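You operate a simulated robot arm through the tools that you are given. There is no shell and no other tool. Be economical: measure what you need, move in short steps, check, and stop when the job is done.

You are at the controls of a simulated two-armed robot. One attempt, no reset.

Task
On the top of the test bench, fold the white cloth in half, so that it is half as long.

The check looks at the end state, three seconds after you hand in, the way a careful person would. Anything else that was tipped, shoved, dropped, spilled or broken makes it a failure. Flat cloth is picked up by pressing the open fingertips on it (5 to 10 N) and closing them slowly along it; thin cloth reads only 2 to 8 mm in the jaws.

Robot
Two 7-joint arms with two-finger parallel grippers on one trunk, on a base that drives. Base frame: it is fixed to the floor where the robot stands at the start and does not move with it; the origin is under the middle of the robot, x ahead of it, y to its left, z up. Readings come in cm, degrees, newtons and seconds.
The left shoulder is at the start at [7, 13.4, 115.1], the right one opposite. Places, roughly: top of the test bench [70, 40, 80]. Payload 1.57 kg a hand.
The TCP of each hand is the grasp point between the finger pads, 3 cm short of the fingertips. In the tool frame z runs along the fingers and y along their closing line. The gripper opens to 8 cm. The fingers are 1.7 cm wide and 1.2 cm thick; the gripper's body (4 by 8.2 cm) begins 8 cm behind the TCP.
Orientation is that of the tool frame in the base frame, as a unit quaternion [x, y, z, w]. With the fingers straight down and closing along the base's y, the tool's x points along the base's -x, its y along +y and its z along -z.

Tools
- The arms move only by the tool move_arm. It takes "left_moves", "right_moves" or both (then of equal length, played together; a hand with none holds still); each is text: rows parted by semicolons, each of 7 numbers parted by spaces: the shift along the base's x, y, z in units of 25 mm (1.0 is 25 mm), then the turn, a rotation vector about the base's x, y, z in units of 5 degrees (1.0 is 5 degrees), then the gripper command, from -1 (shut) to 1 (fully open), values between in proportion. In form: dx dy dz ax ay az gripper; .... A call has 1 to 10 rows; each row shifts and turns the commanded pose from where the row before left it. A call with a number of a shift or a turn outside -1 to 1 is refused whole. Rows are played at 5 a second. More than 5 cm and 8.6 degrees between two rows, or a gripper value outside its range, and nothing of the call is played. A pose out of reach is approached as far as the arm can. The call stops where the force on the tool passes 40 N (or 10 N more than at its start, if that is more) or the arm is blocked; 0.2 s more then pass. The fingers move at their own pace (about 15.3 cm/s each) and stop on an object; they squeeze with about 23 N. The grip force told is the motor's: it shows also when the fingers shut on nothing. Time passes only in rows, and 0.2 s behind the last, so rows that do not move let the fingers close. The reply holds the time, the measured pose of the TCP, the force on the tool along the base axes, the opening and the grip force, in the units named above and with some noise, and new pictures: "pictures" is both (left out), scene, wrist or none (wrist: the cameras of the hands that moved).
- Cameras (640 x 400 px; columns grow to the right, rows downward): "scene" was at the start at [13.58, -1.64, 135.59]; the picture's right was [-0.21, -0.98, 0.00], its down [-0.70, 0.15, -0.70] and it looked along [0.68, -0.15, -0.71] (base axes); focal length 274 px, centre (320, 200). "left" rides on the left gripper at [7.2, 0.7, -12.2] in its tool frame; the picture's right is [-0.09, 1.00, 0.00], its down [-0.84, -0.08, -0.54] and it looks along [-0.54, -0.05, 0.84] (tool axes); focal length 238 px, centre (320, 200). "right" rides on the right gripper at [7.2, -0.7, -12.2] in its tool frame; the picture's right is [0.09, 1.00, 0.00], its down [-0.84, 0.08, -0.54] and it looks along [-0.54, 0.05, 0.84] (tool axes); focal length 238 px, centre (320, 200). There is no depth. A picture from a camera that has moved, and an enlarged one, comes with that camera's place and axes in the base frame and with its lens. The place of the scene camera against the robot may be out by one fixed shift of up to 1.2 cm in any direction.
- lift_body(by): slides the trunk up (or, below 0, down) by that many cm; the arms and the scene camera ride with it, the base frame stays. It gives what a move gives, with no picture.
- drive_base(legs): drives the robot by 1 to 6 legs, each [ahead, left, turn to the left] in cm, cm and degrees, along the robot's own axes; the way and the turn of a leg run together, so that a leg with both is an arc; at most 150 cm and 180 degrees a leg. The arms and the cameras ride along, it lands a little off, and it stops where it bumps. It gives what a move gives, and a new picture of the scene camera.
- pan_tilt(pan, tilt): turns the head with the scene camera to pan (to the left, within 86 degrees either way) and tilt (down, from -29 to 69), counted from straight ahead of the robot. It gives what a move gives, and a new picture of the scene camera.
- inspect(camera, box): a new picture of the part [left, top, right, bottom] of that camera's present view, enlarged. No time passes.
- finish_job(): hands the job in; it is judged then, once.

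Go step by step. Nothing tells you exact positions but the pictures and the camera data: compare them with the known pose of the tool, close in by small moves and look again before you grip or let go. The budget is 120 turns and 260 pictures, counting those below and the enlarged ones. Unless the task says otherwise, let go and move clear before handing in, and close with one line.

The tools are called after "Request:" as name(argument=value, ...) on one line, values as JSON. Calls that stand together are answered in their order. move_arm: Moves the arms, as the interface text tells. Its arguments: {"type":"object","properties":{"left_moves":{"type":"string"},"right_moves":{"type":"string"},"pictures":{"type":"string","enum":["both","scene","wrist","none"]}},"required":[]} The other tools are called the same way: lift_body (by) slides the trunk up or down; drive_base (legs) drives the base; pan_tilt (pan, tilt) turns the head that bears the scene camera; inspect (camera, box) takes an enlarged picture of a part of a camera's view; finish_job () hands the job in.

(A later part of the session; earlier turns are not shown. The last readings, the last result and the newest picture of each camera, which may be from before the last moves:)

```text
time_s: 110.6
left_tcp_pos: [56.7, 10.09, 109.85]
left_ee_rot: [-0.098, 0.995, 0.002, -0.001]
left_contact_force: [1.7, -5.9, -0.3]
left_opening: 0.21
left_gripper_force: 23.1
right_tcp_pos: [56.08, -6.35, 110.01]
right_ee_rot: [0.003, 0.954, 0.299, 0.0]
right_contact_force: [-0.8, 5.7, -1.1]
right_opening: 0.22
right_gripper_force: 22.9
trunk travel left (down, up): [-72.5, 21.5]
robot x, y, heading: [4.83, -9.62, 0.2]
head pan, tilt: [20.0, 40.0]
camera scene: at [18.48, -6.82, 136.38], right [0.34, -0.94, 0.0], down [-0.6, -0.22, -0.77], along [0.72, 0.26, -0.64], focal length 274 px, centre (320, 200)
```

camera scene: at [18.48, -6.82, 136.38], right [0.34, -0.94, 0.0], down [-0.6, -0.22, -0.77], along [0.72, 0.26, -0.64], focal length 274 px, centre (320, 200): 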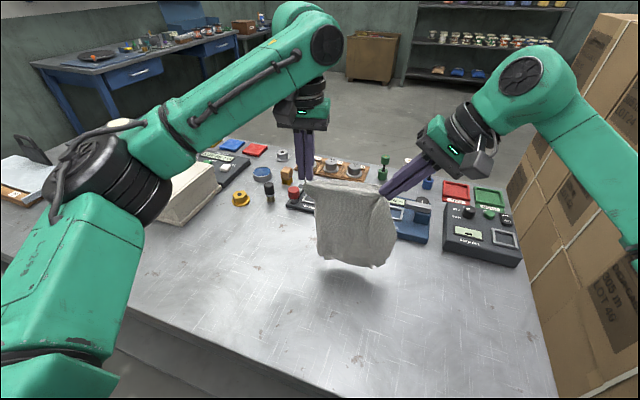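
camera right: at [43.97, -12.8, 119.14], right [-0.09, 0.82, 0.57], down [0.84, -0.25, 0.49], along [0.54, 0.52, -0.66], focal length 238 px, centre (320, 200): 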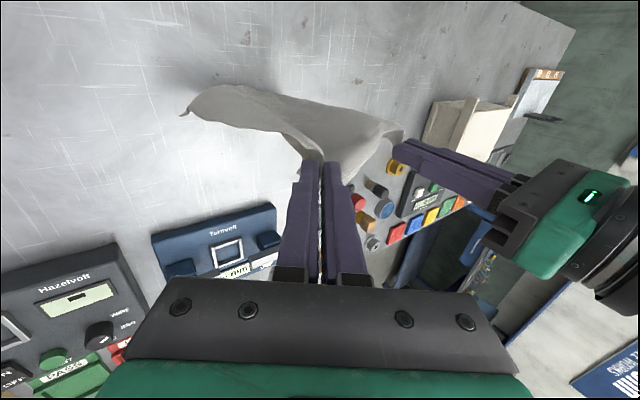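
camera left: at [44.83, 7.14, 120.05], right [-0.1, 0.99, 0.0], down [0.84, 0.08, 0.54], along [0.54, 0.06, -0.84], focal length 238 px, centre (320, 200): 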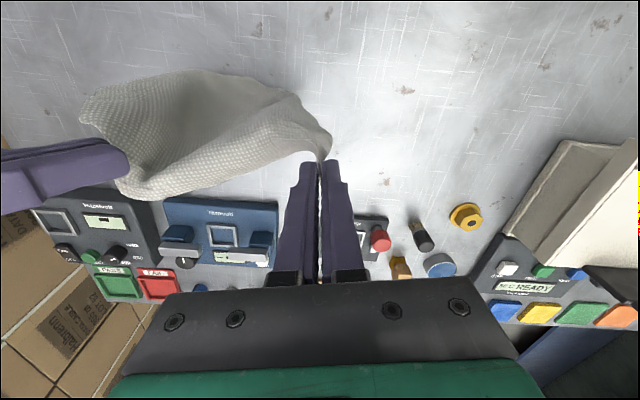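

The curtain hangs neatly. Now I lower while moving towards the robot, laying the lower half on the bench.

Request:
move_arm(left_moves="-0.1 0 -0.4 0 0 0 -1;-0.4 0 -0.4 0 0 0 -1;-0.5 0 -0.4 0 0 0 -1;-0.5 0 -0.4 0 0 0 -1;-0.5 0 -0.45 0 0 0 -1;-0.5 0 -0.45 0 0 0 -1;-0.5 0 -0.45 0 0 0 -1", right_moves="0.1 0 -0.4 0 0 0 -1;-0.4 0 -0.4 0 0 0 -1;-0.5 0 -0.4 0 0 0 -1;-0.5 0 -0.4 0 0 0 -1;-0.5 0 -0.45 0 0 0 -1;-0.5 0 -0.45 0 0 0 -1;-0.5 0 -0.45 0 0 0 -1")

Request:
inspect(camera="scene", box=[240, 150, 420, 310])

```text
time_s: 112.2
left_tcp_pos: [48.87, 10.15, 102.59]
left_ee_rot: [-0.098, 0.995, 0.001, 0.001]
left_contact_force: [1.2, -7.6, 0.9]
left_opening: 0.24
left_gripper_force: 22.9
right_tcp_pos: [49.03, -6.26, 102.56]
right_ee_rot: [0.002, 0.955, 0.298, 0.0]
right_contact_force: [-0.9, 6.4, -1.6]
right_opening: 0.19
right_gripper_force: 23.2
trunk travel left (down, up): [-72.5, 21.5]
robot x, y, heading: [4.89, -9.76, -0.2]
head pan, tilt: [20.0, 40.0]
camera scene: at [18.44, -6.81, 136.39], right [0.34, -0.94, 0.0], down [-0.6, -0.22, -0.77], along [0.72, 0.26, -0.64], focal length 274 px, centre (320, 200)
camera right: at [41.77, -13.78, 112.25], right [-0.09, 0.82, 0.57], down [0.84, -0.25, 0.49], along [0.54, 0.52, -0.66], focal length 238 px, centre (320, 200)
camera left: at [41.75, 9.2, 114.8], right [-0.1, 0.99, 0.0], down [0.84, 0.08, 0.54], along [0.54, 0.06, -0.84], focal length 238 px, centre (320, 200)
```

scene: 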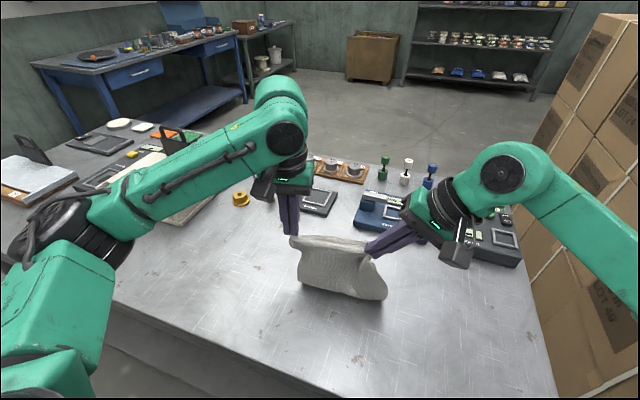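
right: 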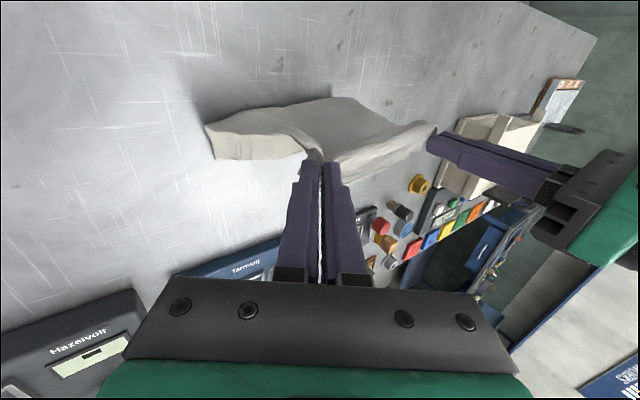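
left: 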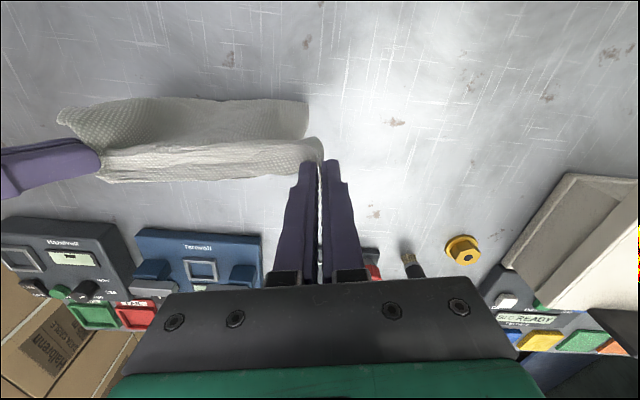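

```text
2.50 times, centred on (330, 230) of scene
camera zoom: at [18.44, -6.81, 136.39], right [0.34, -0.94, 0.0], down [-0.6, -0.22, -0.77], along [0.72, 0.26, -0.64], focal length 684 px, centre (295, 125)
```

zoom: 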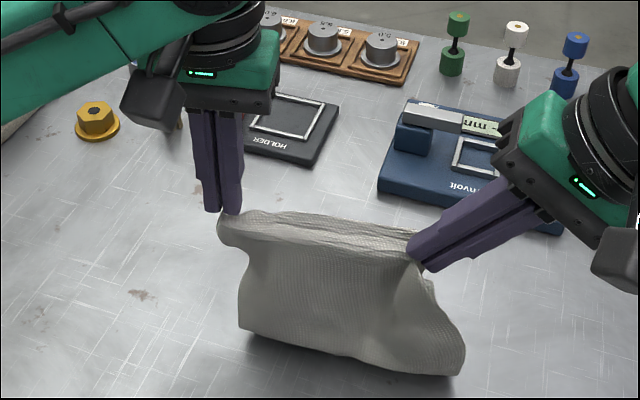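

The sheet bends the right way, with the lower part lying out towards the far side. I continue until half is laid.

Request:
move_arm(left_moves="-0.5 0 -0.35 0 0 0 -1;-0.5 0 -0.35 0 0 0 -1;-0.5 0 -0.35 0 0 0 -1;-0.3 0 -0.3 0 0 0 -1;0 0 0 0 0 0 -1", right_moves="-0.5 0 -0.35 0 0 0 -1;-0.5 0 -0.35 0 0 0 -1;-0.5 0 -0.35 0 0 0 -1;-0.3 0 -0.3 0 0 0 -1;0 0 0 0 0 0 -1")

Request:
pan_tilt(pan=5, tilt=55)

```text
time_s: 113.4
left_tcp_pos: [44.5, 10.12, 99.27]
left_ee_rot: [-0.097, 0.995, 0.002, 0.0]
left_contact_force: [1.8, -6.7, -0.5]
left_opening: 0.25
left_gripper_force: 22.4
right_tcp_pos: [44.49, -6.27, 99.19]
right_ee_rot: [0.003, 0.955, 0.298, 0.0]
right_contact_force: [-1.5, 6.9, -1.4]
right_opening: 0.22
right_gripper_force: 23.3
trunk travel left (down, up): [-72.5, 21.5]
robot x, y, heading: [4.69, -9.59, 0.4]
head pan, tilt: [20.0, 40.0]
camera scene: at [18.53, -6.82, 136.38], right [0.34, -0.94, 0.0], down [-0.6, -0.22, -0.77], along [0.72, 0.26, -0.64], focal length 274 px, centre (320, 200)
camera right: at [37.36, -13.83, 108.88], right [-0.09, 0.82, 0.57], down [0.84, -0.25, 0.49], along [0.54, 0.52, -0.66], focal length 238 px, centre (320, 200)
camera left: at [37.36, 9.25, 111.49], right [-0.1, 0.99, 0.0], down [0.84, 0.08, 0.54], along [0.54, 0.06, -0.84], focal length 238 px, centre (320, 200)
```

scene: 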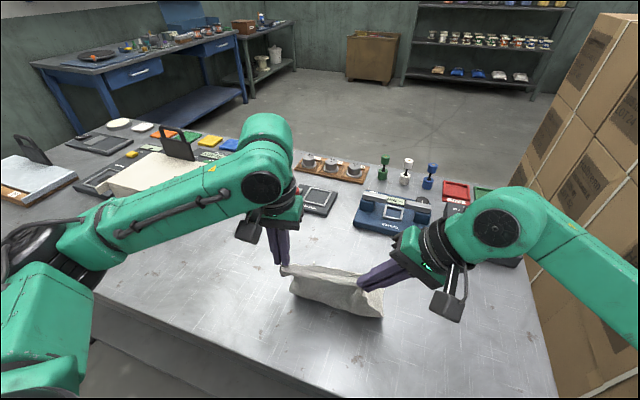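
right: 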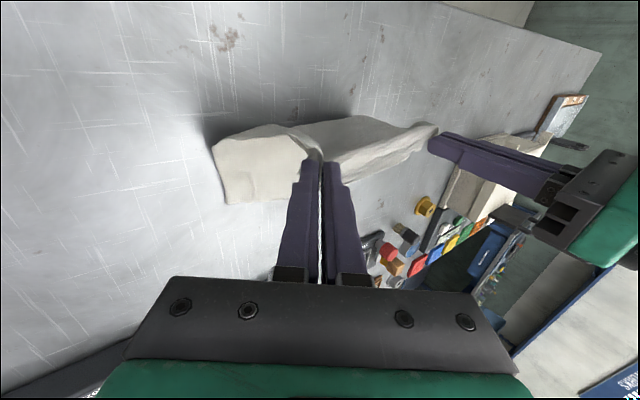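
left: 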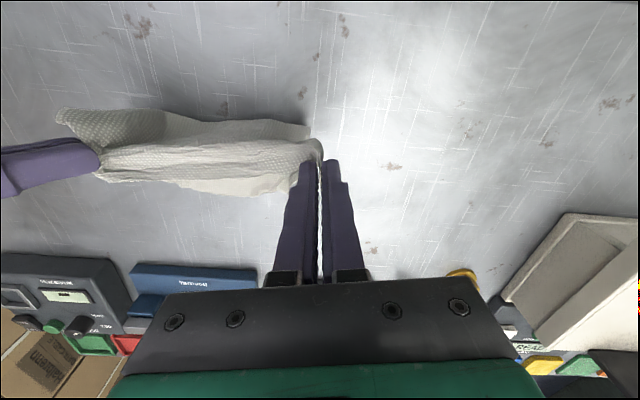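

```text
time_s: 114.1
left_tcp_pos: [44.62, 10.16, 99.17]
left_ee_rot: [-0.097, 0.995, 0.002, 0.0]
left_contact_force: [2.1, -7.4, 0.1]
left_opening: 0.24
left_gripper_force: 22.9
right_tcp_pos: [44.67, -6.36, 99.34]
right_ee_rot: [0.002, 0.955, 0.298, 0.0]
right_contact_force: [-1.3, 6.9, 0.5]
right_opening: 0.21
right_gripper_force: 22.7
trunk travel left (down, up): [-72.5, 21.5]
robot x, y, heading: [5.02, -9.87, 0.1]
head pan, tilt: [5.0, 55.0]
camera scene: at [17.69, -9.09, 134.32], right [0.09, -1.0, 0.0], down [-0.82, -0.07, -0.57], along [0.57, 0.05, -0.82], focal length 274 px, centre (320, 200)
```

scene: 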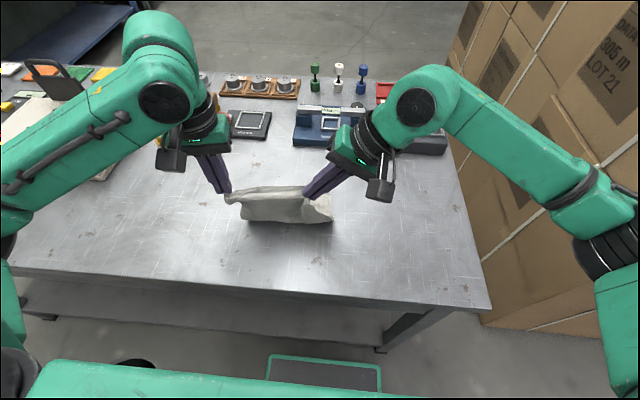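

The free edge lies at x≈54 and the bend is near x≈44. I draw back slightly more to reach the half, then start swinging the held edge over.

Request:
move_arm(left_moves="-0.4 0 -0.2 0 0 0 -1;-0.4 0 -0.2 0 0 0 -1;0.2 0 0.1 0 0 0 -1;0.5 0 0 0 0 0 -1;0.5 0 0 0 0 0 -1;0.5 0 -0.1 0 0 0 -1;0.5 0 -0.2 0 0 0 -1", right_moves="-0.4 0 -0.2 0 0 0 -1;-0.4 0 -0.2 0 0 0 -1;0.2 0 0.1 0 0 0 -1;0.5 0 0 0 0 0 -1;0.5 0 0 0 0 0 -1;0.5 0 -0.1 0 0 0 -1;0.5 0 -0.2 0 0 0 -1")

Request:
inspect(camera="left", box=[20, 60, 340, 260])

```text
time_s: 115.7
left_tcp_pos: [48.03, 10.15, 97.62]
left_ee_rot: [-0.096, 0.995, 0.002, -0.001]
left_contact_force: [2.4, -5.8, 0.8]
left_opening: 0.2
left_gripper_force: 22.8
right_tcp_pos: [48.17, -6.42, 97.69]
right_ee_rot: [0.003, 0.955, 0.297, -0.001]
right_contact_force: [-1.9, 5.8, -0.3]
right_opening: 0.21
right_gripper_force: 22.6
trunk travel left (down, up): [-72.5, 21.5]
robot x, y, heading: [5.08, -9.55, 0.3]
head pan, tilt: [5.0, 55.0]
camera scene: at [17.81, -9.11, 134.3], right [0.09, -1.0, 0.0], down [-0.82, -0.07, -0.57], along [0.57, 0.05, -0.82], focal length 274 px, centre (320, 200)
camera right: at [40.97, -13.81, 107.37], right [-0.09, 0.82, 0.57], down [0.84, -0.25, 0.49], along [0.54, 0.52, -0.66], focal length 238 px, centre (320, 200)
camera left: at [40.89, 9.18, 109.87], right [-0.1, 0.99, 0.0], down [0.84, 0.08, 0.54], along [0.54, 0.06, -0.84], focal length 238 px, centre (320, 200)
```

scene: 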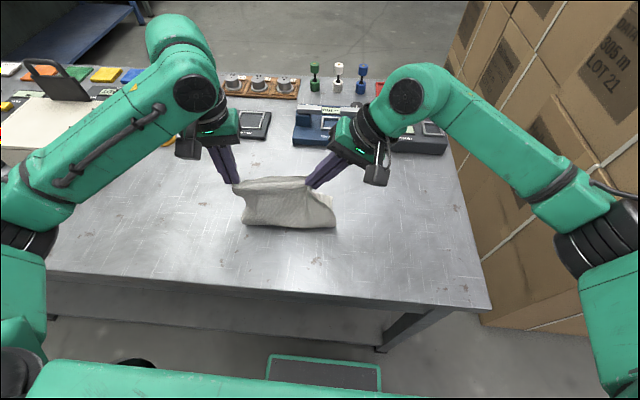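
right: 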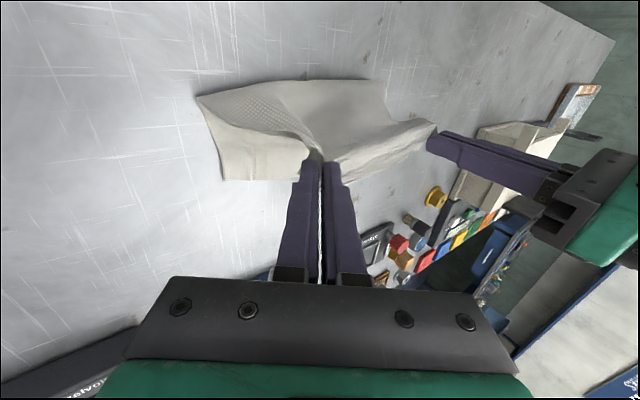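
left: 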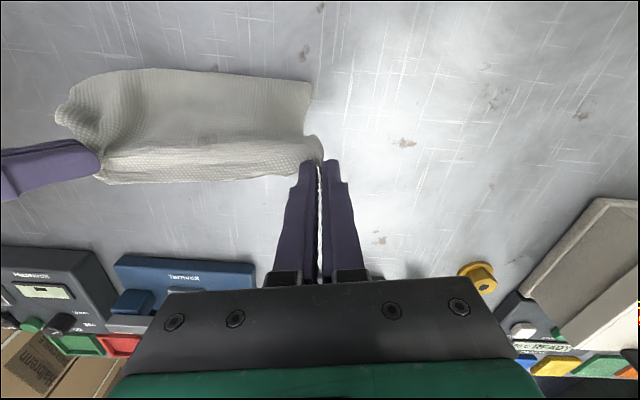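

```text
2.00 times, centred on (180, 160) of left
camera zoom: at [40.89, 9.18, 109.87], right [-0.1, 0.99, 0.0], down [0.84, 0.08, 0.54], along [0.54, 0.06, -0.84], focal length 477 px, centre (600, 280)
```

zoom: 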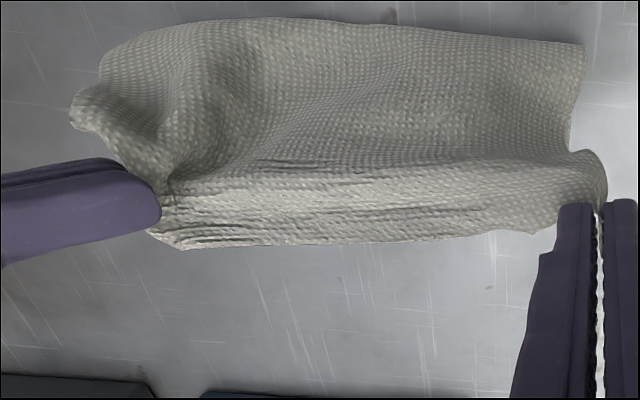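

The margin beyond the grips now leads forward correctly. I lay the held edge down onto the free edge.

Request:
move_arm(left_moves="0.4 0 -0.3 0 0 0 -1;0.4 0 -0.5 0 0 0 -1;0.3 0 -0.6 0 0 0 -1;0.3 0 -0.6 0 0 0 -1;0.2 0 -0.6 0 0 0 -1;0.1 0 -0.5 0 0 0 -1;0 0 0 0 0 0 -1", right_moves="0.4 0 -0.3 0 0 0 -1;0.4 0 -0.5 0 0 0 -1;0.3 0 -0.6 0 0 0 -1;0.3 0 -0.6 0 0 0 -1;0.2 0 -0.6 0 0 0 -1;0.1 0 -0.5 0 0 0 -1;0 0 0 0 0 0 -1")

Request:
inspect(camera="left", box=[20, 40, 340, 240])

Request:
inspect(camera="right", box=[180, 40, 460, 220])

```text
time_s: 117.3
left_tcp_pos: [52.31, 9.97, 89.93]
left_ee_rot: [-0.097, 0.995, 0.002, 0.0]
left_contact_force: [1.4, -6.8, 0.3]
left_opening: 0.24
left_gripper_force: 23.0
right_tcp_pos: [52.39, -6.33, 90.1]
right_ee_rot: [0.003, 0.955, 0.298, 0.0]
right_contact_force: [-1.6, 6.3, 0.6]
right_opening: 0.21
right_gripper_force: 22.7
trunk travel left (down, up): [-72.5, 21.5]
robot x, y, heading: [4.87, -10.16, -0.1]
head pan, tilt: [5.0, 55.0]
camera scene: at [17.68, -9.1, 134.31], right [0.09, -1.0, 0.0], down [-0.82, -0.07, -0.57], along [0.57, 0.05, -0.82], focal length 274 px, centre (320, 200)
camera right: at [45.18, -13.81, 99.73], right [-0.09, 0.82, 0.57], down [0.84, -0.25, 0.49], along [0.54, 0.52, -0.66], focal length 238 px, centre (320, 200)
camera left: at [45.06, 9.17, 102.24], right [-0.1, 0.99, 0.0], down [0.84, 0.08, 0.54], along [0.54, 0.06, -0.84], focal length 238 px, centre (320, 200)
```

scene: 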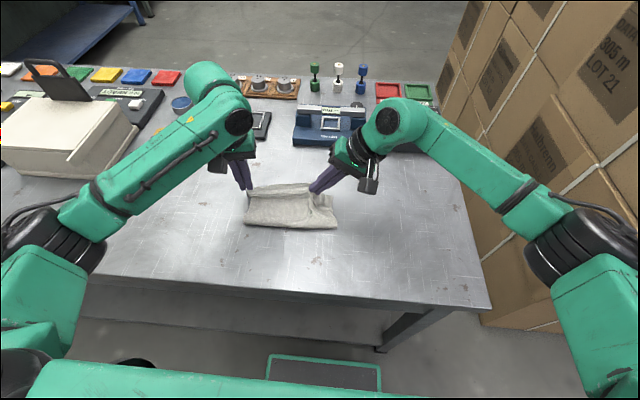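
right: 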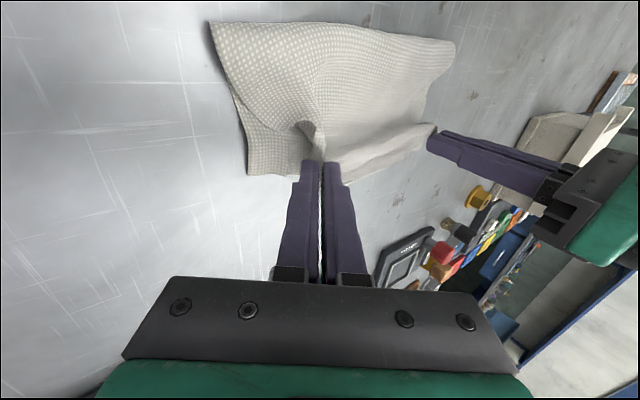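
left: 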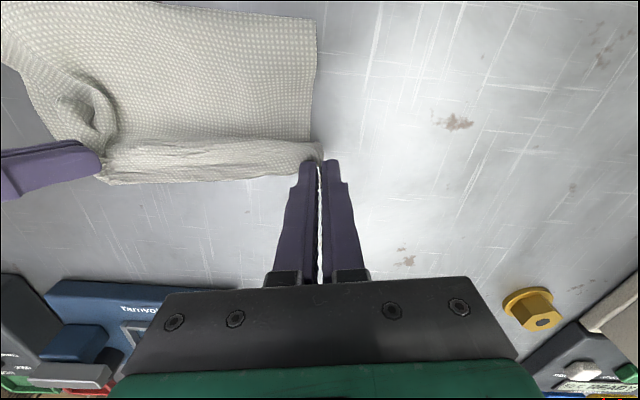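

```text
2.00 times, centred on (180, 140) of left
camera zoom: at [45.06, 9.17, 102.24], right [-0.1, 0.99, 0.0], down [0.84, 0.08, 0.54], along [0.54, 0.06, -0.84], focal length 477 px, centre (600, 320)
```

zoom: 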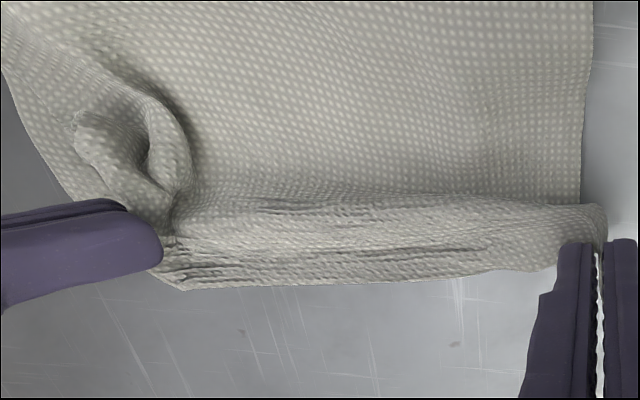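

```text
2.22 times, centred on (320, 130) of right
camera zoom: at [45.18, -13.81, 99.73], right [-0.09, 0.82, 0.57], down [0.84, -0.25, 0.49], along [0.54, 0.52, -0.66], focal length 530 px, centre (320, 356)
```

zoom: 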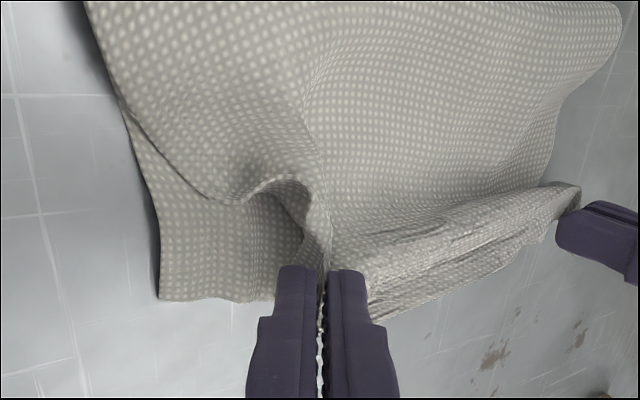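

The held edge lies over the free edge, with both layers aligned in y. I pull back about 1.2 cm, ease the tension, touch down and release gently.

Request:
move_arm(left_moves="-0.2 -0.1 -0.1 0 0 0 -1;-0.2 -0.1 -0.2 0 0 0 -1;-0.1 0 -0.25 0 0 0 -1;0 0 0 0 0 0 -0.9;0 0 0 0 0 0 -0.8;0 0 0 0 0 0 -0.7;0 0 0 0 0 0 -0.6;0 0 0 0 0 0 -0.5;0 0 0 0 0 0 -0.5", right_moves="-0.2 0.05 -0.1 0 0 0 -1;-0.2 0.05 -0.2 0 0 0 -1;-0.1 0 -0.25 0 0 0 -1;0 0 0 0 0 0 -0.9;0 0 0 0 0 0 -0.8;0 0 0 0 0 0 -0.7;0 0 0 0 0 0 -0.6;0 0 0 0 0 0 -0.5;0 0 0 0 0 0 -0.5", pictures="wrist")

```text
time_s: 119.3
left_tcp_pos: [51.06, 9.67, 88.59]
left_ee_rot: [-0.096, 0.995, 0.002, 0.0]
left_contact_force: [-0.2, 0.1, -0.2]
left_opening: 2.0
left_gripper_force: 0.1
right_tcp_pos: [51.14, -6.07, 88.75]
right_ee_rot: [0.002, 0.954, 0.299, 0.002]
right_contact_force: [1.4, -0.1, 6.5]
right_opening: 1.64
right_gripper_force: 0.1
trunk travel left (down, up): [-72.5, 21.5]
robot x, y, heading: [4.71, -9.85, 0.2]
head pan, tilt: [5.0, 55.0]
camera right: at [43.86, -13.62, 98.35], right [-0.09, 0.82, 0.57], down [0.84, -0.25, 0.49], along [0.54, 0.52, -0.66], focal length 238 px, centre (320, 200)
camera left: at [43.77, 8.75, 100.92], right [-0.1, 0.99, 0.0], down [0.84, 0.08, 0.54], along [0.54, 0.06, -0.84], focal length 238 px, centre (320, 200)
```

right: 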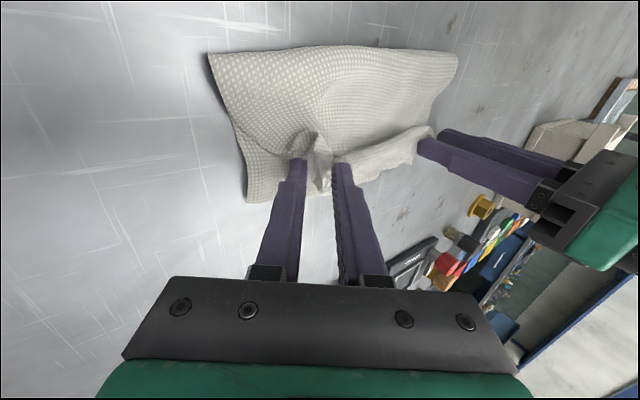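
left: 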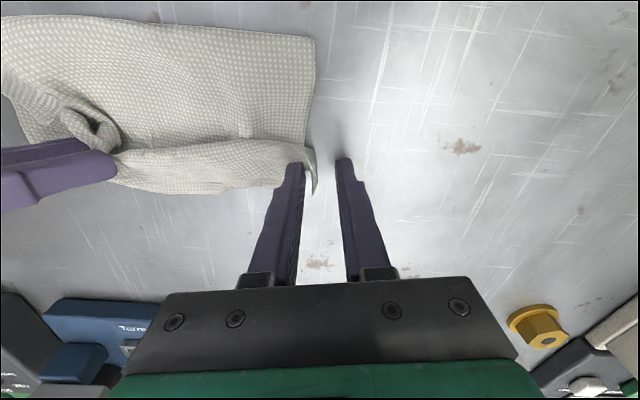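

Released. I lift both hands clear and look.

Request:
move_arm(left_moves="0 0 0.3 0 0 0 -0.5;0 0 0.6 0 0 0 -0.5;0 0 0.8 0 0 0 -0.5;0 0.5 0.8 0 0 0 -0.5;0 0.8 0.8 0 0 0 -0.5;0 0.8 0.5 0 0 0 -0.5;0 0.8 0 0 0 0 -0.5", right_moves="0 -0.05 0.3 0 0 0 -0.4;0 -0.2 0.6 0 0 0 -0.4;0 -0.3 0.8 0 0 0 -0.4;0 -0.5 0.8 0 0 0 -0.4;0 -0.8 0.6 0 0 0 -0.4;0 -0.8 0.4 0 0 0 -0.4;0 -0.8 0 0 0 0 -0.4")

Request:
inspect(camera="scene", box=[210, 150, 370, 260])

Request:
inspect(camera="right", box=[200, 40, 480, 220])

```text
time_s: 120.9
left_tcp_pos: [50.96, 16.85, 98.13]
left_ee_rot: [-0.097, 0.995, 0.001, 0.001]
left_contact_force: [0.5, -0.7, 0.6]
left_opening: 2.01
left_gripper_force: 0.1
right_tcp_pos: [51.1, -14.84, 97.42]
right_ee_rot: [0.002, 0.954, 0.298, -0.001]
right_contact_force: [-0.3, 0.6, -0.1]
right_opening: 2.37
right_gripper_force: 0.1
trunk travel left (down, up): [-72.5, 21.5]
robot x, y, heading: [4.58, -9.81, -0.2]
head pan, tilt: [5.0, 55.0]
camera scene: at [17.66, -9.11, 134.32], right [0.09, -1.0, 0.0], down [-0.82, -0.07, -0.57], along [0.57, 0.05, -0.82], focal length 274 px, centre (320, 200)
camera right: at [43.87, -22.24, 107.18], right [-0.09, 0.82, 0.57], down [0.84, -0.25, 0.49], along [0.54, 0.52, -0.66], focal length 238 px, centre (320, 200)
camera left: at [43.81, 16.0, 110.4], right [-0.1, 0.99, 0.0], down [0.84, 0.08, 0.54], along [0.54, 0.06, -0.84], focal length 238 px, centre (320, 200)
```

scene: 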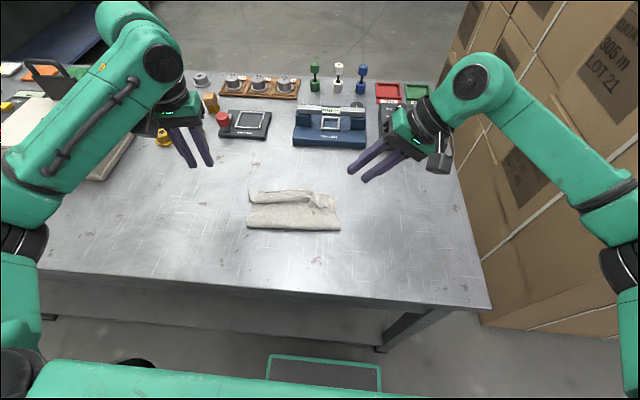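
right: 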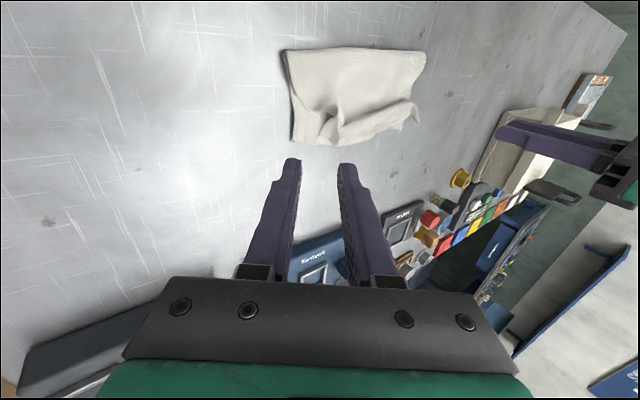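
left: 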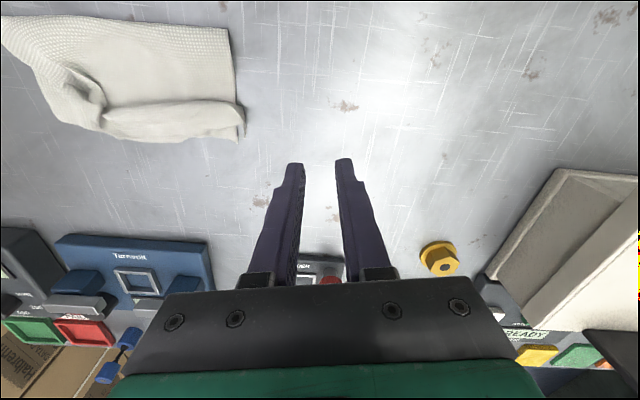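

```text
3.64 times, centred on (290, 205) of scene
camera zoom: at [17.66, -9.11, 134.32], right [0.09, -1.0, 0.0], down [-0.82, -0.07, -0.57], along [0.57, 0.05, -0.82], focal length 995 px, centre (429, 182)
```

zoom: 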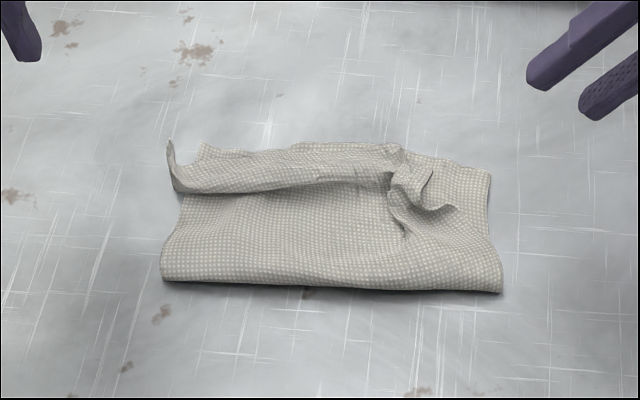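

```text
2.22 times, centred on (340, 130) of right
camera zoom: at [43.87, -22.24, 107.18], right [-0.09, 0.82, 0.57], down [0.84, -0.25, 0.49], along [0.54, 0.52, -0.66], focal length 530 px, centre (276, 356)
```

zoom: 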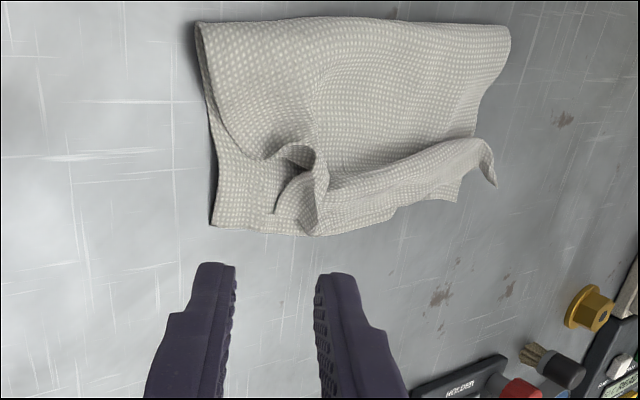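

The cloth is folded in half now. What remains is the right end corner, which is curled, and a small ridge along the edge; I zoom in on them.

Request:
inspect(camera="right", box=[280, 80, 380, 150])

Request:
inspect(camera="scene", box=[295, 180, 345, 225])

Request:
inspect(camera="left", box=[0, 0, 260, 160])

```text
5.71 times, centred on (330, 115) of right
camera zoom: at [43.87, -22.24, 107.18], right [-0.09, 0.82, 0.57], down [0.84, -0.25, 0.49], along [0.54, 0.52, -0.66], focal length 1362 px, centre (263, 686)
```

zoom: 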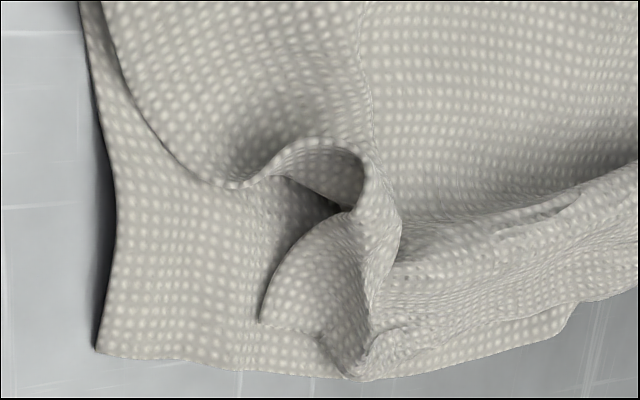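

```text
8.89 times, centred on (320, 202) of scene
camera zoom: at [17.66, -9.11, 134.32], right [0.09, -1.0, 0.0], down [-0.82, -0.07, -0.57], along [0.57, 0.05, -0.82], focal length 2432 px, centre (320, 178)
```

zoom: 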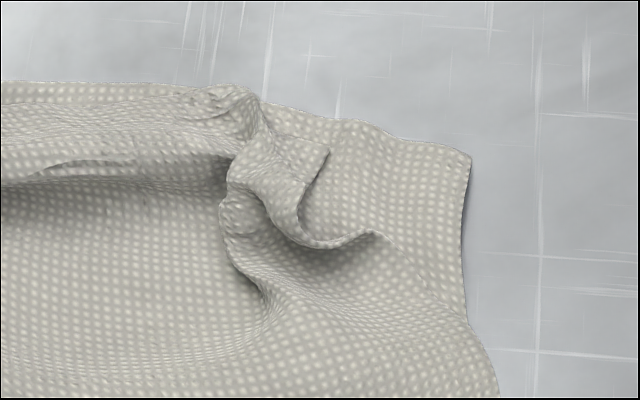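

```text
2.46 times, centred on (130, 80) of left
camera zoom: at [43.81, 16.0, 110.4], right [-0.1, 0.99, 0.0], down [0.84, 0.08, 0.54], along [0.54, 0.06, -0.84], focal length 587 px, centre (788, 495)
```

zoom: 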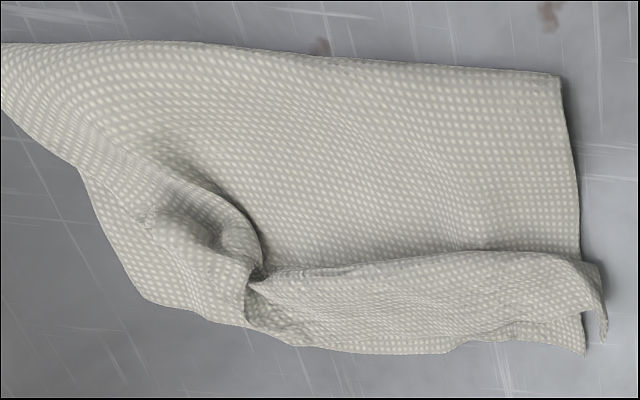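

Corner B is just bunched: its tip sits at (52.5,-6.2) and should be about 3.5 cm further out, over the bottom corner at (52.8,-9.7). I turn the right hand to close along x so I can pinch the tip and pull it out.

Request:
move_arm(right_moves="0 0 0.2 -1 0 0 -0.4;0 0 0.2 -1 0 0 -0.4;0 0 0 -1 0 0 -0.4;0 0 0 -1 0 0 -0.4;0 0 0 -1 0 0 -0.4;0 0 0 -1 0 0 -0.4", pictures="none")

Request:
move_arm(right_moves="0 0 0 0 0 -1 -0.5;0 0 0 0 0 -1 -0.5;0 0 0 0 0 -1 -0.5;0 0 0 0 0 -1 -0.5;0 0 0 0 0 -1 -0.5;0 0 0 0 0 -1 -0.5;0 0 0 0 0 -1 -0.5;0 0 0 0 0 -1 -0.5;0 0 0 0 0 -1 -0.5;0 0 0 0 0 -1 -0.5", pictures="none")

Request:
move_arm(right_moves="0.05 0.2 0 0 0 -1 -0.5;0.05 0.3 0 0 0 -1 -0.5;0 0.4 0 0 0 -1 -0.5;0 0.4 0 0 0 -1 -0.5;0 0.4 0 0 0 -1 -0.5;0 0.4 0 0 0 -1 -0.5;0 0.4 0 0 0 -1 -0.5;0 0.4 0 0 0 -1 -0.5", pictures="wrist")

```text
time_s: 122.3
left_tcp_pos: [51.05, 17.14, 98.01]
left_ee_rot: [-0.096, 0.995, 0.002, 0.0]
left_contact_force: [0.0, 0.5, 0.1]
left_opening: 1.97
left_gripper_force: 0.0
right_tcp_pos: [51.19, -14.75, 98.32]
right_ee_rot: [0.003, 0.999, 0.04, 0.001]
right_contact_force: [0.7, 0.0, 0.3]
right_opening: 2.4
right_gripper_force: 0.0
trunk travel left (down, up): [-72.5, 21.5]
robot x, y, heading: [5.04, -9.73, 0.3]
head pan, tilt: [5.0, 55.0]
```

```text
time_s: 124.5
left_tcp_pos: [51.03, 16.98, 98.03]
left_ee_rot: [-0.097, 0.995, 0.002, 0.0]
left_contact_force: [-0.8, 0.7, -0.4]
left_opening: 1.99
left_gripper_force: 0.1
right_tcp_pos: [51.23, -14.69, 98.38]
right_ee_rot: [0.425, 0.904, 0.037, 0.018]
right_contact_force: [0.0, -0.2, 0.7]
right_opening: 2.01
right_gripper_force: 0.0
trunk travel left (down, up): [-72.5, 21.5]
robot x, y, heading: [4.61, -10.05, 0.1]
head pan, tilt: [5.0, 55.0]
```

```text
time_s: 126.3
left_tcp_pos: [51.09, 16.9, 98.04]
left_ee_rot: [-0.097, 0.995, 0.002, 0.0]
left_contact_force: [0.4, -0.5, 0.2]
left_opening: 2.0
left_gripper_force: 0.1
right_tcp_pos: [51.59, -7.55, 98.25]
right_ee_rot: [0.709, 0.704, 0.028, 0.029]
right_contact_force: [0.1, -0.1, 0.1]
right_opening: 2.01
right_gripper_force: 0.1
trunk travel left (down, up): [-72.5, 21.5]
robot x, y, heading: [4.7, -9.96, 0.0]
head pan, tilt: [5.0, 55.0]
camera right: at [49.83, -0.26, 110.47], right [0.99, 0.08, 0.08], down [0.03, -0.84, 0.55], along [0.11, -0.54, -0.83], focal length 238 px, centre (320, 200)
```

right: 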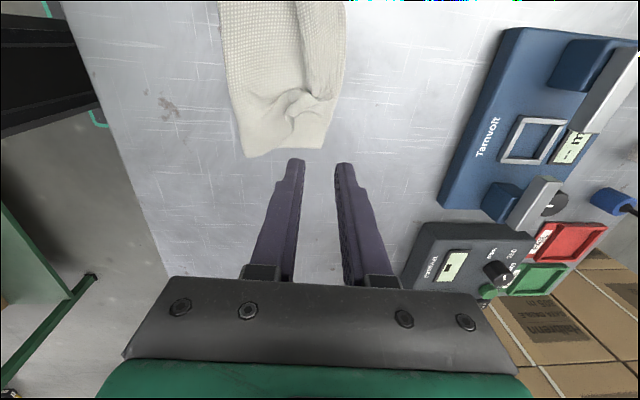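

Request:
move_arm(right_moves="0 0 -0.5 0 0.9 0 -0.5;0 0 -0.5 0 0 0 -0.5;0 0 -0.4 0 0 0 -0.5;0 0 0 0 0 0 -0.5", pictures="none")

Request:
inspect(camera="right", box=[200, 20, 440, 180])

```text
time_s: 127.3
left_tcp_pos: [51.01, 16.87, 98.11]
left_ee_rot: [-0.097, 0.995, 0.003, 0.0]
left_contact_force: [-0.6, 0.6, -1.3]
left_opening: 1.98
left_gripper_force: 0.0
right_tcp_pos: [51.4, -7.48, 95.0]
right_ee_rot: [0.709, 0.706, 0.0, 0.002]
right_contact_force: [-0.6, 0.5, 0.2]
right_opening: 2.02
right_gripper_force: 0.0
trunk travel left (down, up): [-72.5, 21.5]
robot x, y, heading: [4.98, -10.14, -0.0]
head pan, tilt: [5.0, 55.0]
```

```text
2.50 times, centred on (320, 100) of right
camera zoom: at [50.73, -0.33, 107.11], right [1.0, 0.09, 0.0], down [0.07, -0.84, 0.54], along [0.05, -0.54, -0.84], focal length 596 px, centre (320, 450)
```

zoom: 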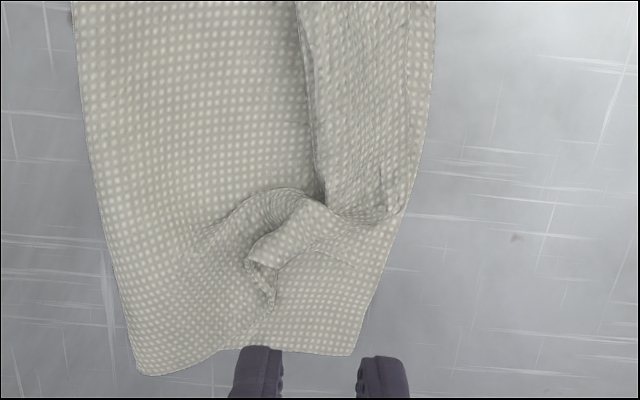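

The B flap is visible right of the ruck, with its tip at (52.6,-6.3). I place the narrow-open fingers on it.

Request:
move_arm(right_moves="0.2 0.4 -0.5 0 0 0 -0.6;0.2 0.4 -0.6 0 0 0 -0.6;0 0 -0.6 0 0 0 -0.6;0 0 -0.5 0 0 0 -0.6;0 0 -0.2 0 0 0 -0.6;0 0 0 0 0 0 -0.6", pictures="wrist")

```text
time_s: 128.7
left_tcp_pos: [51.11, 16.89, 98.13]
left_ee_rot: [-0.097, 0.995, 0.003, -0.001]
left_contact_force: [0.4, -0.1, 0.1]
left_opening: 2.02
left_gripper_force: 0.1
right_tcp_pos: [52.39, -5.64, 88.89]
right_ee_rot: [0.709, 0.705, 0.001, 0.002]
right_contact_force: [-0.5, -0.9, -0.5]
right_opening: 1.58
right_gripper_force: 0.1
trunk travel left (down, up): [-72.5, 21.5]
robot x, y, heading: [4.76, -9.87, 0.1]
head pan, tilt: [5.0, 55.0]
camera right: at [51.6, 1.63, 101.01], right [1.0, 0.09, 0.0], down [0.07, -0.84, 0.54], along [0.05, -0.54, -0.84], focal length 238 px, centre (320, 200)
```

right: 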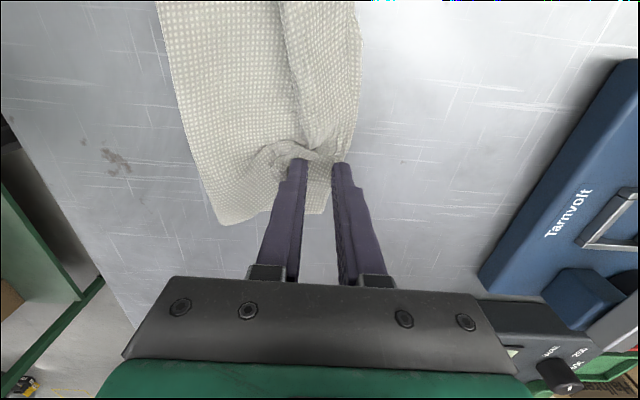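

Request:
move_arm(right_moves="0 0 -0.1 0 0 0 -0.6;0 0 -0.1 0 0 0 -0.6;0 0 0 0 0 0 -0.6", pictures="none")

```text
time_s: 129.5
left_tcp_pos: [51.11, 16.91, 98.13]
left_ee_rot: [-0.097, 0.995, 0.001, -0.001]
left_contact_force: [-0.9, 1.1, -0.4]
left_opening: 2.01
left_gripper_force: 0.0
right_tcp_pos: [52.57, -5.61, 88.35]
right_ee_rot: [0.709, 0.705, 0.0, 0.002]
right_contact_force: [0.5, 0.4, 1.1]
right_opening: 1.6
right_gripper_force: 0.1
trunk travel left (down, up): [-72.5, 21.5]
robot x, y, heading: [4.33, -9.81, 0.2]
head pan, tilt: [5.0, 55.0]
```

Request:
move_arm(right_moves="0 0 -0.06 0 0 0 -0.6;0 0 0 0 0 0 -0.66;0 0 0 0 0 0 -0.72;0 0 0 0 0 0 -0.78;0 0 0 0 0 0 -0.85;0 0 0 0 0 0 -0.92;0 0 0 0 0 0 -1;0 0 0 0 0 0 -1", pictures="wrist")

```text
time_s: 131.3
left_tcp_pos: [50.86, 17.02, 98.14]
left_ee_rot: [-0.096, 0.995, 0.002, 0.0]
left_contact_force: [-1.1, 0.3, -0.9]
left_opening: 2.02
left_gripper_force: 0.1
right_tcp_pos: [52.31, -5.48, 88.18]
right_ee_rot: [0.709, 0.705, 0.001, 0.002]
right_contact_force: [0.0, -0.4, 9.4]
right_opening: 0.11
right_gripper_force: 22.7
trunk travel left (down, up): [-72.5, 21.5]
robot x, y, heading: [4.87, -9.86, -0.0]
head pan, tilt: [5.0, 55.0]
camera right: at [51.58, 1.63, 100.47], right [1.0, 0.09, 0.0], down [0.07, -0.84, 0.54], along [0.05, -0.54, -0.84], focal length 238 px, centre (320, 200)
```

right: 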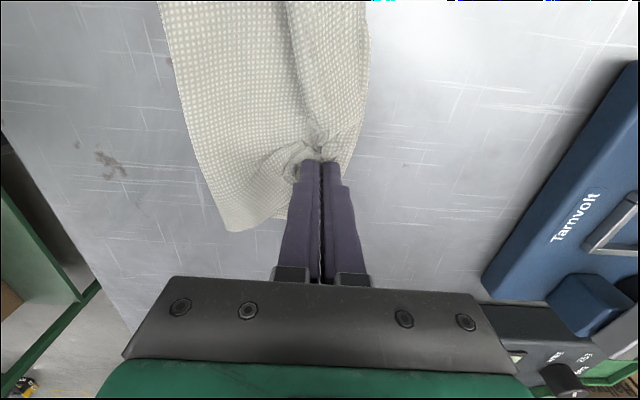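

It is gripped (0.11 cm). I lift slightly and pull towards -y by about 3.5 cm.

Request:
move_arm(right_moves="0 0 0.2 0 0 0 -1;0 -0.1 0.2 0 0 0 -1;0 -0.25 0 0 0 0 -1;0 -0.25 0 0 0 0 -1;0 -0.25 0 0 0 0 -1;0.05 -0.25 -0.1 0 0 0 -1;0.05 -0.2 -0.1 0 0 0 -1;0 0 0 0 0 0 -1", pictures="both")

Request:
inspect(camera="scene", box=[210, 150, 370, 260])

```text
time_s: 133.1
left_tcp_pos: [51.06, 16.92, 98.07]
left_ee_rot: [-0.096, 0.995, 0.002, 0.0]
left_contact_force: [-0.6, 0.4, 0.2]
left_opening: 2.0
left_gripper_force: 0.1
right_tcp_pos: [52.7, -8.67, 88.63]
right_ee_rot: [0.709, 0.705, 0.001, 0.002]
right_contact_force: [-0.9, 0.5, -0.3]
right_opening: 0.12
right_gripper_force: 22.6
trunk travel left (down, up): [-72.5, 21.5]
robot x, y, heading: [5.15, -10.18, 0.1]
head pan, tilt: [5.0, 55.0]
camera scene: at [17.69, -9.09, 134.31], right [0.09, -1.0, 0.0], down [-0.82, -0.07, -0.57], along [0.57, 0.05, -0.82], focal length 274 px, centre (320, 200)
camera right: at [51.96, -1.49, 100.86], right [1.0, 0.09, 0.0], down [0.07, -0.84, 0.54], along [0.05, -0.54, -0.84], focal length 238 px, centre (320, 200)
```

scene: 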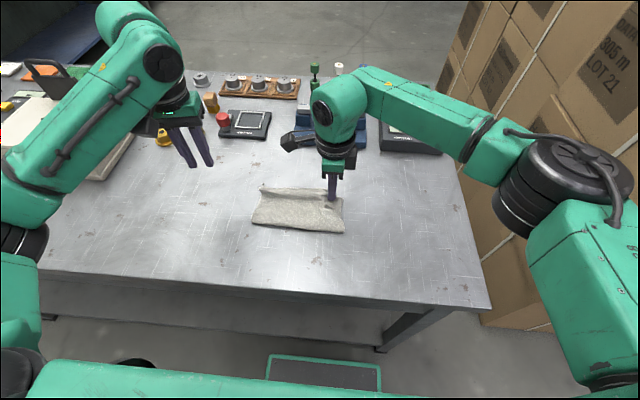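
right: 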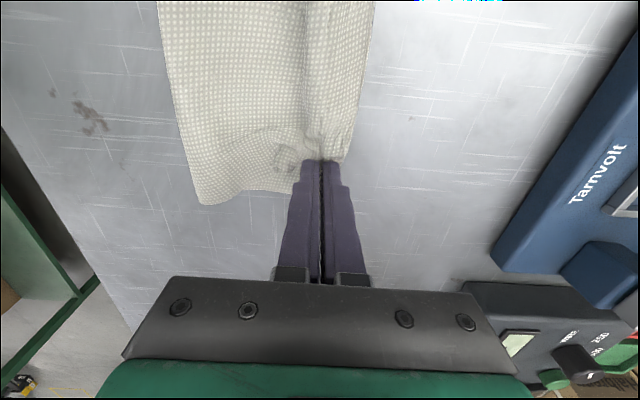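

```text
3.64 times, centred on (290, 205) of scene
camera zoom: at [17.69, -9.09, 134.31], right [0.09, -1.0, 0.0], down [-0.82, -0.07, -0.57], along [0.57, 0.05, -0.82], focal length 995 px, centre (429, 182)
```

zoom: 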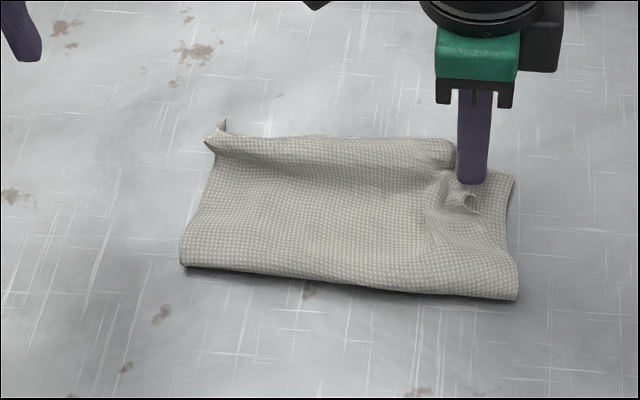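

The bunching has mostly opened up. I lower and release the corner, then check the result.

Request:
move_arm(right_moves="0.03 -0.2 -0.1 0 0 0 -1;0 0 -0.08 0 0 0 -1;0 0 0 0 0 0 -0.85;0 0 0 0 0 0 -0.7;0 0 0 0 0 0 -0.6;0 0 0.3 0 0 0 -0.6;0 0 0.6 0 0 0 -0.6;0 -0.5 0.8 0 0 0 -0.6;0 -0.8 0.8 0 0 0 -0.6;0 -0.8 0.8 0 0 0 -0.6", pictures="both")

Request:
inspect(camera="scene", box=[230, 160, 370, 255])

Request:
inspect(camera="right", box=[180, 0, 420, 150])

```text
time_s: 135.3
left_tcp_pos: [51.09, 16.76, 98.13]
left_ee_rot: [-0.096, 0.995, 0.003, 0.0]
left_contact_force: [0.1, -0.3, -0.3]
left_opening: 2.01
left_gripper_force: 0.1
right_tcp_pos: [52.63, -14.48, 96.46]
right_ee_rot: [0.709, 0.705, 0.0, 0.002]
right_contact_force: [-0.4, -0.2, 0.2]
right_opening: 1.6
right_gripper_force: 0.0
trunk travel left (down, up): [-72.5, 21.5]
robot x, y, heading: [4.9, -10.01, 0.2]
head pan, tilt: [5.0, 55.0]
camera scene: at [17.65, -9.18, 134.32], right [0.09, -1.0, 0.0], down [-0.82, -0.07, -0.57], along [0.57, 0.05, -0.82], focal length 274 px, centre (320, 200)
camera right: at [51.95, -7.38, 108.64], right [1.0, 0.09, 0.0], down [0.07, -0.84, 0.54], along [0.05, -0.54, -0.84], focal length 238 px, centre (320, 200)
```

scene: 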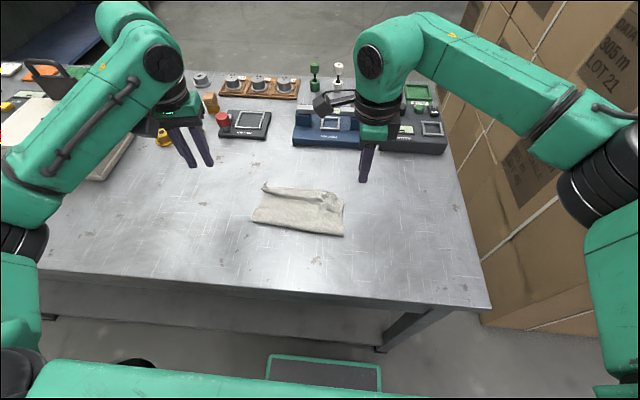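
right: 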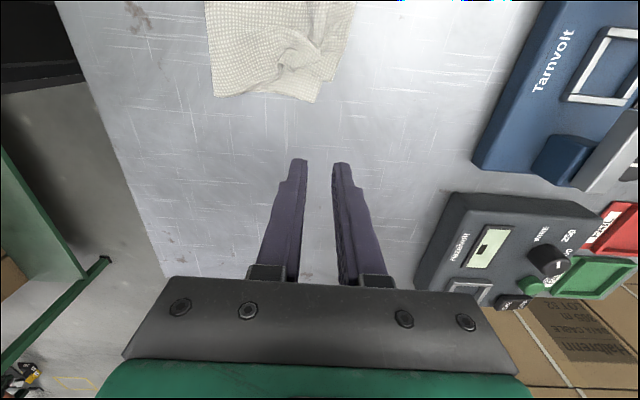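

```text
4.21 times, centred on (300, 208) of scene
camera zoom: at [17.65, -9.18, 134.32], right [0.09, -1.0, 0.0], down [-0.82, -0.07, -0.57], along [0.57, 0.05, -0.82], focal length 1152 px, centre (404, 168)
```

zoom: 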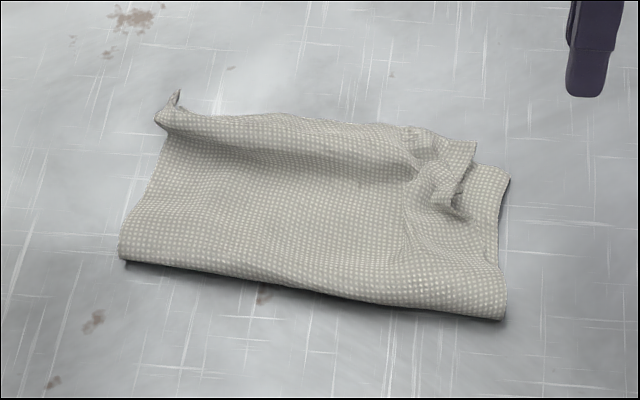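

```text
2.67 times, centred on (300, 75) of right
camera zoom: at [51.95, -7.38, 108.64], right [1.0, 0.09, 0.0], down [0.07, -0.84, 0.54], along [0.05, -0.54, -0.84], focal length 636 px, centre (373, 533)
```

zoom: 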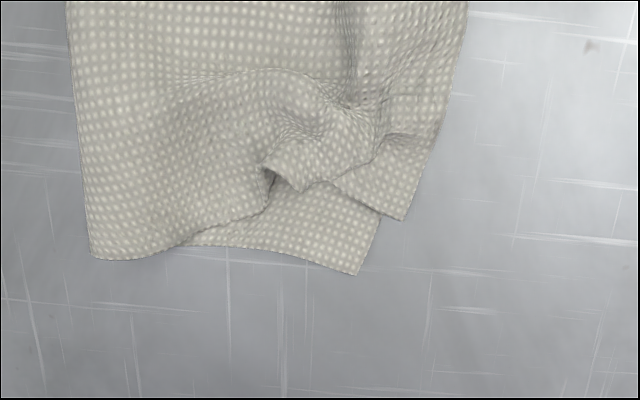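

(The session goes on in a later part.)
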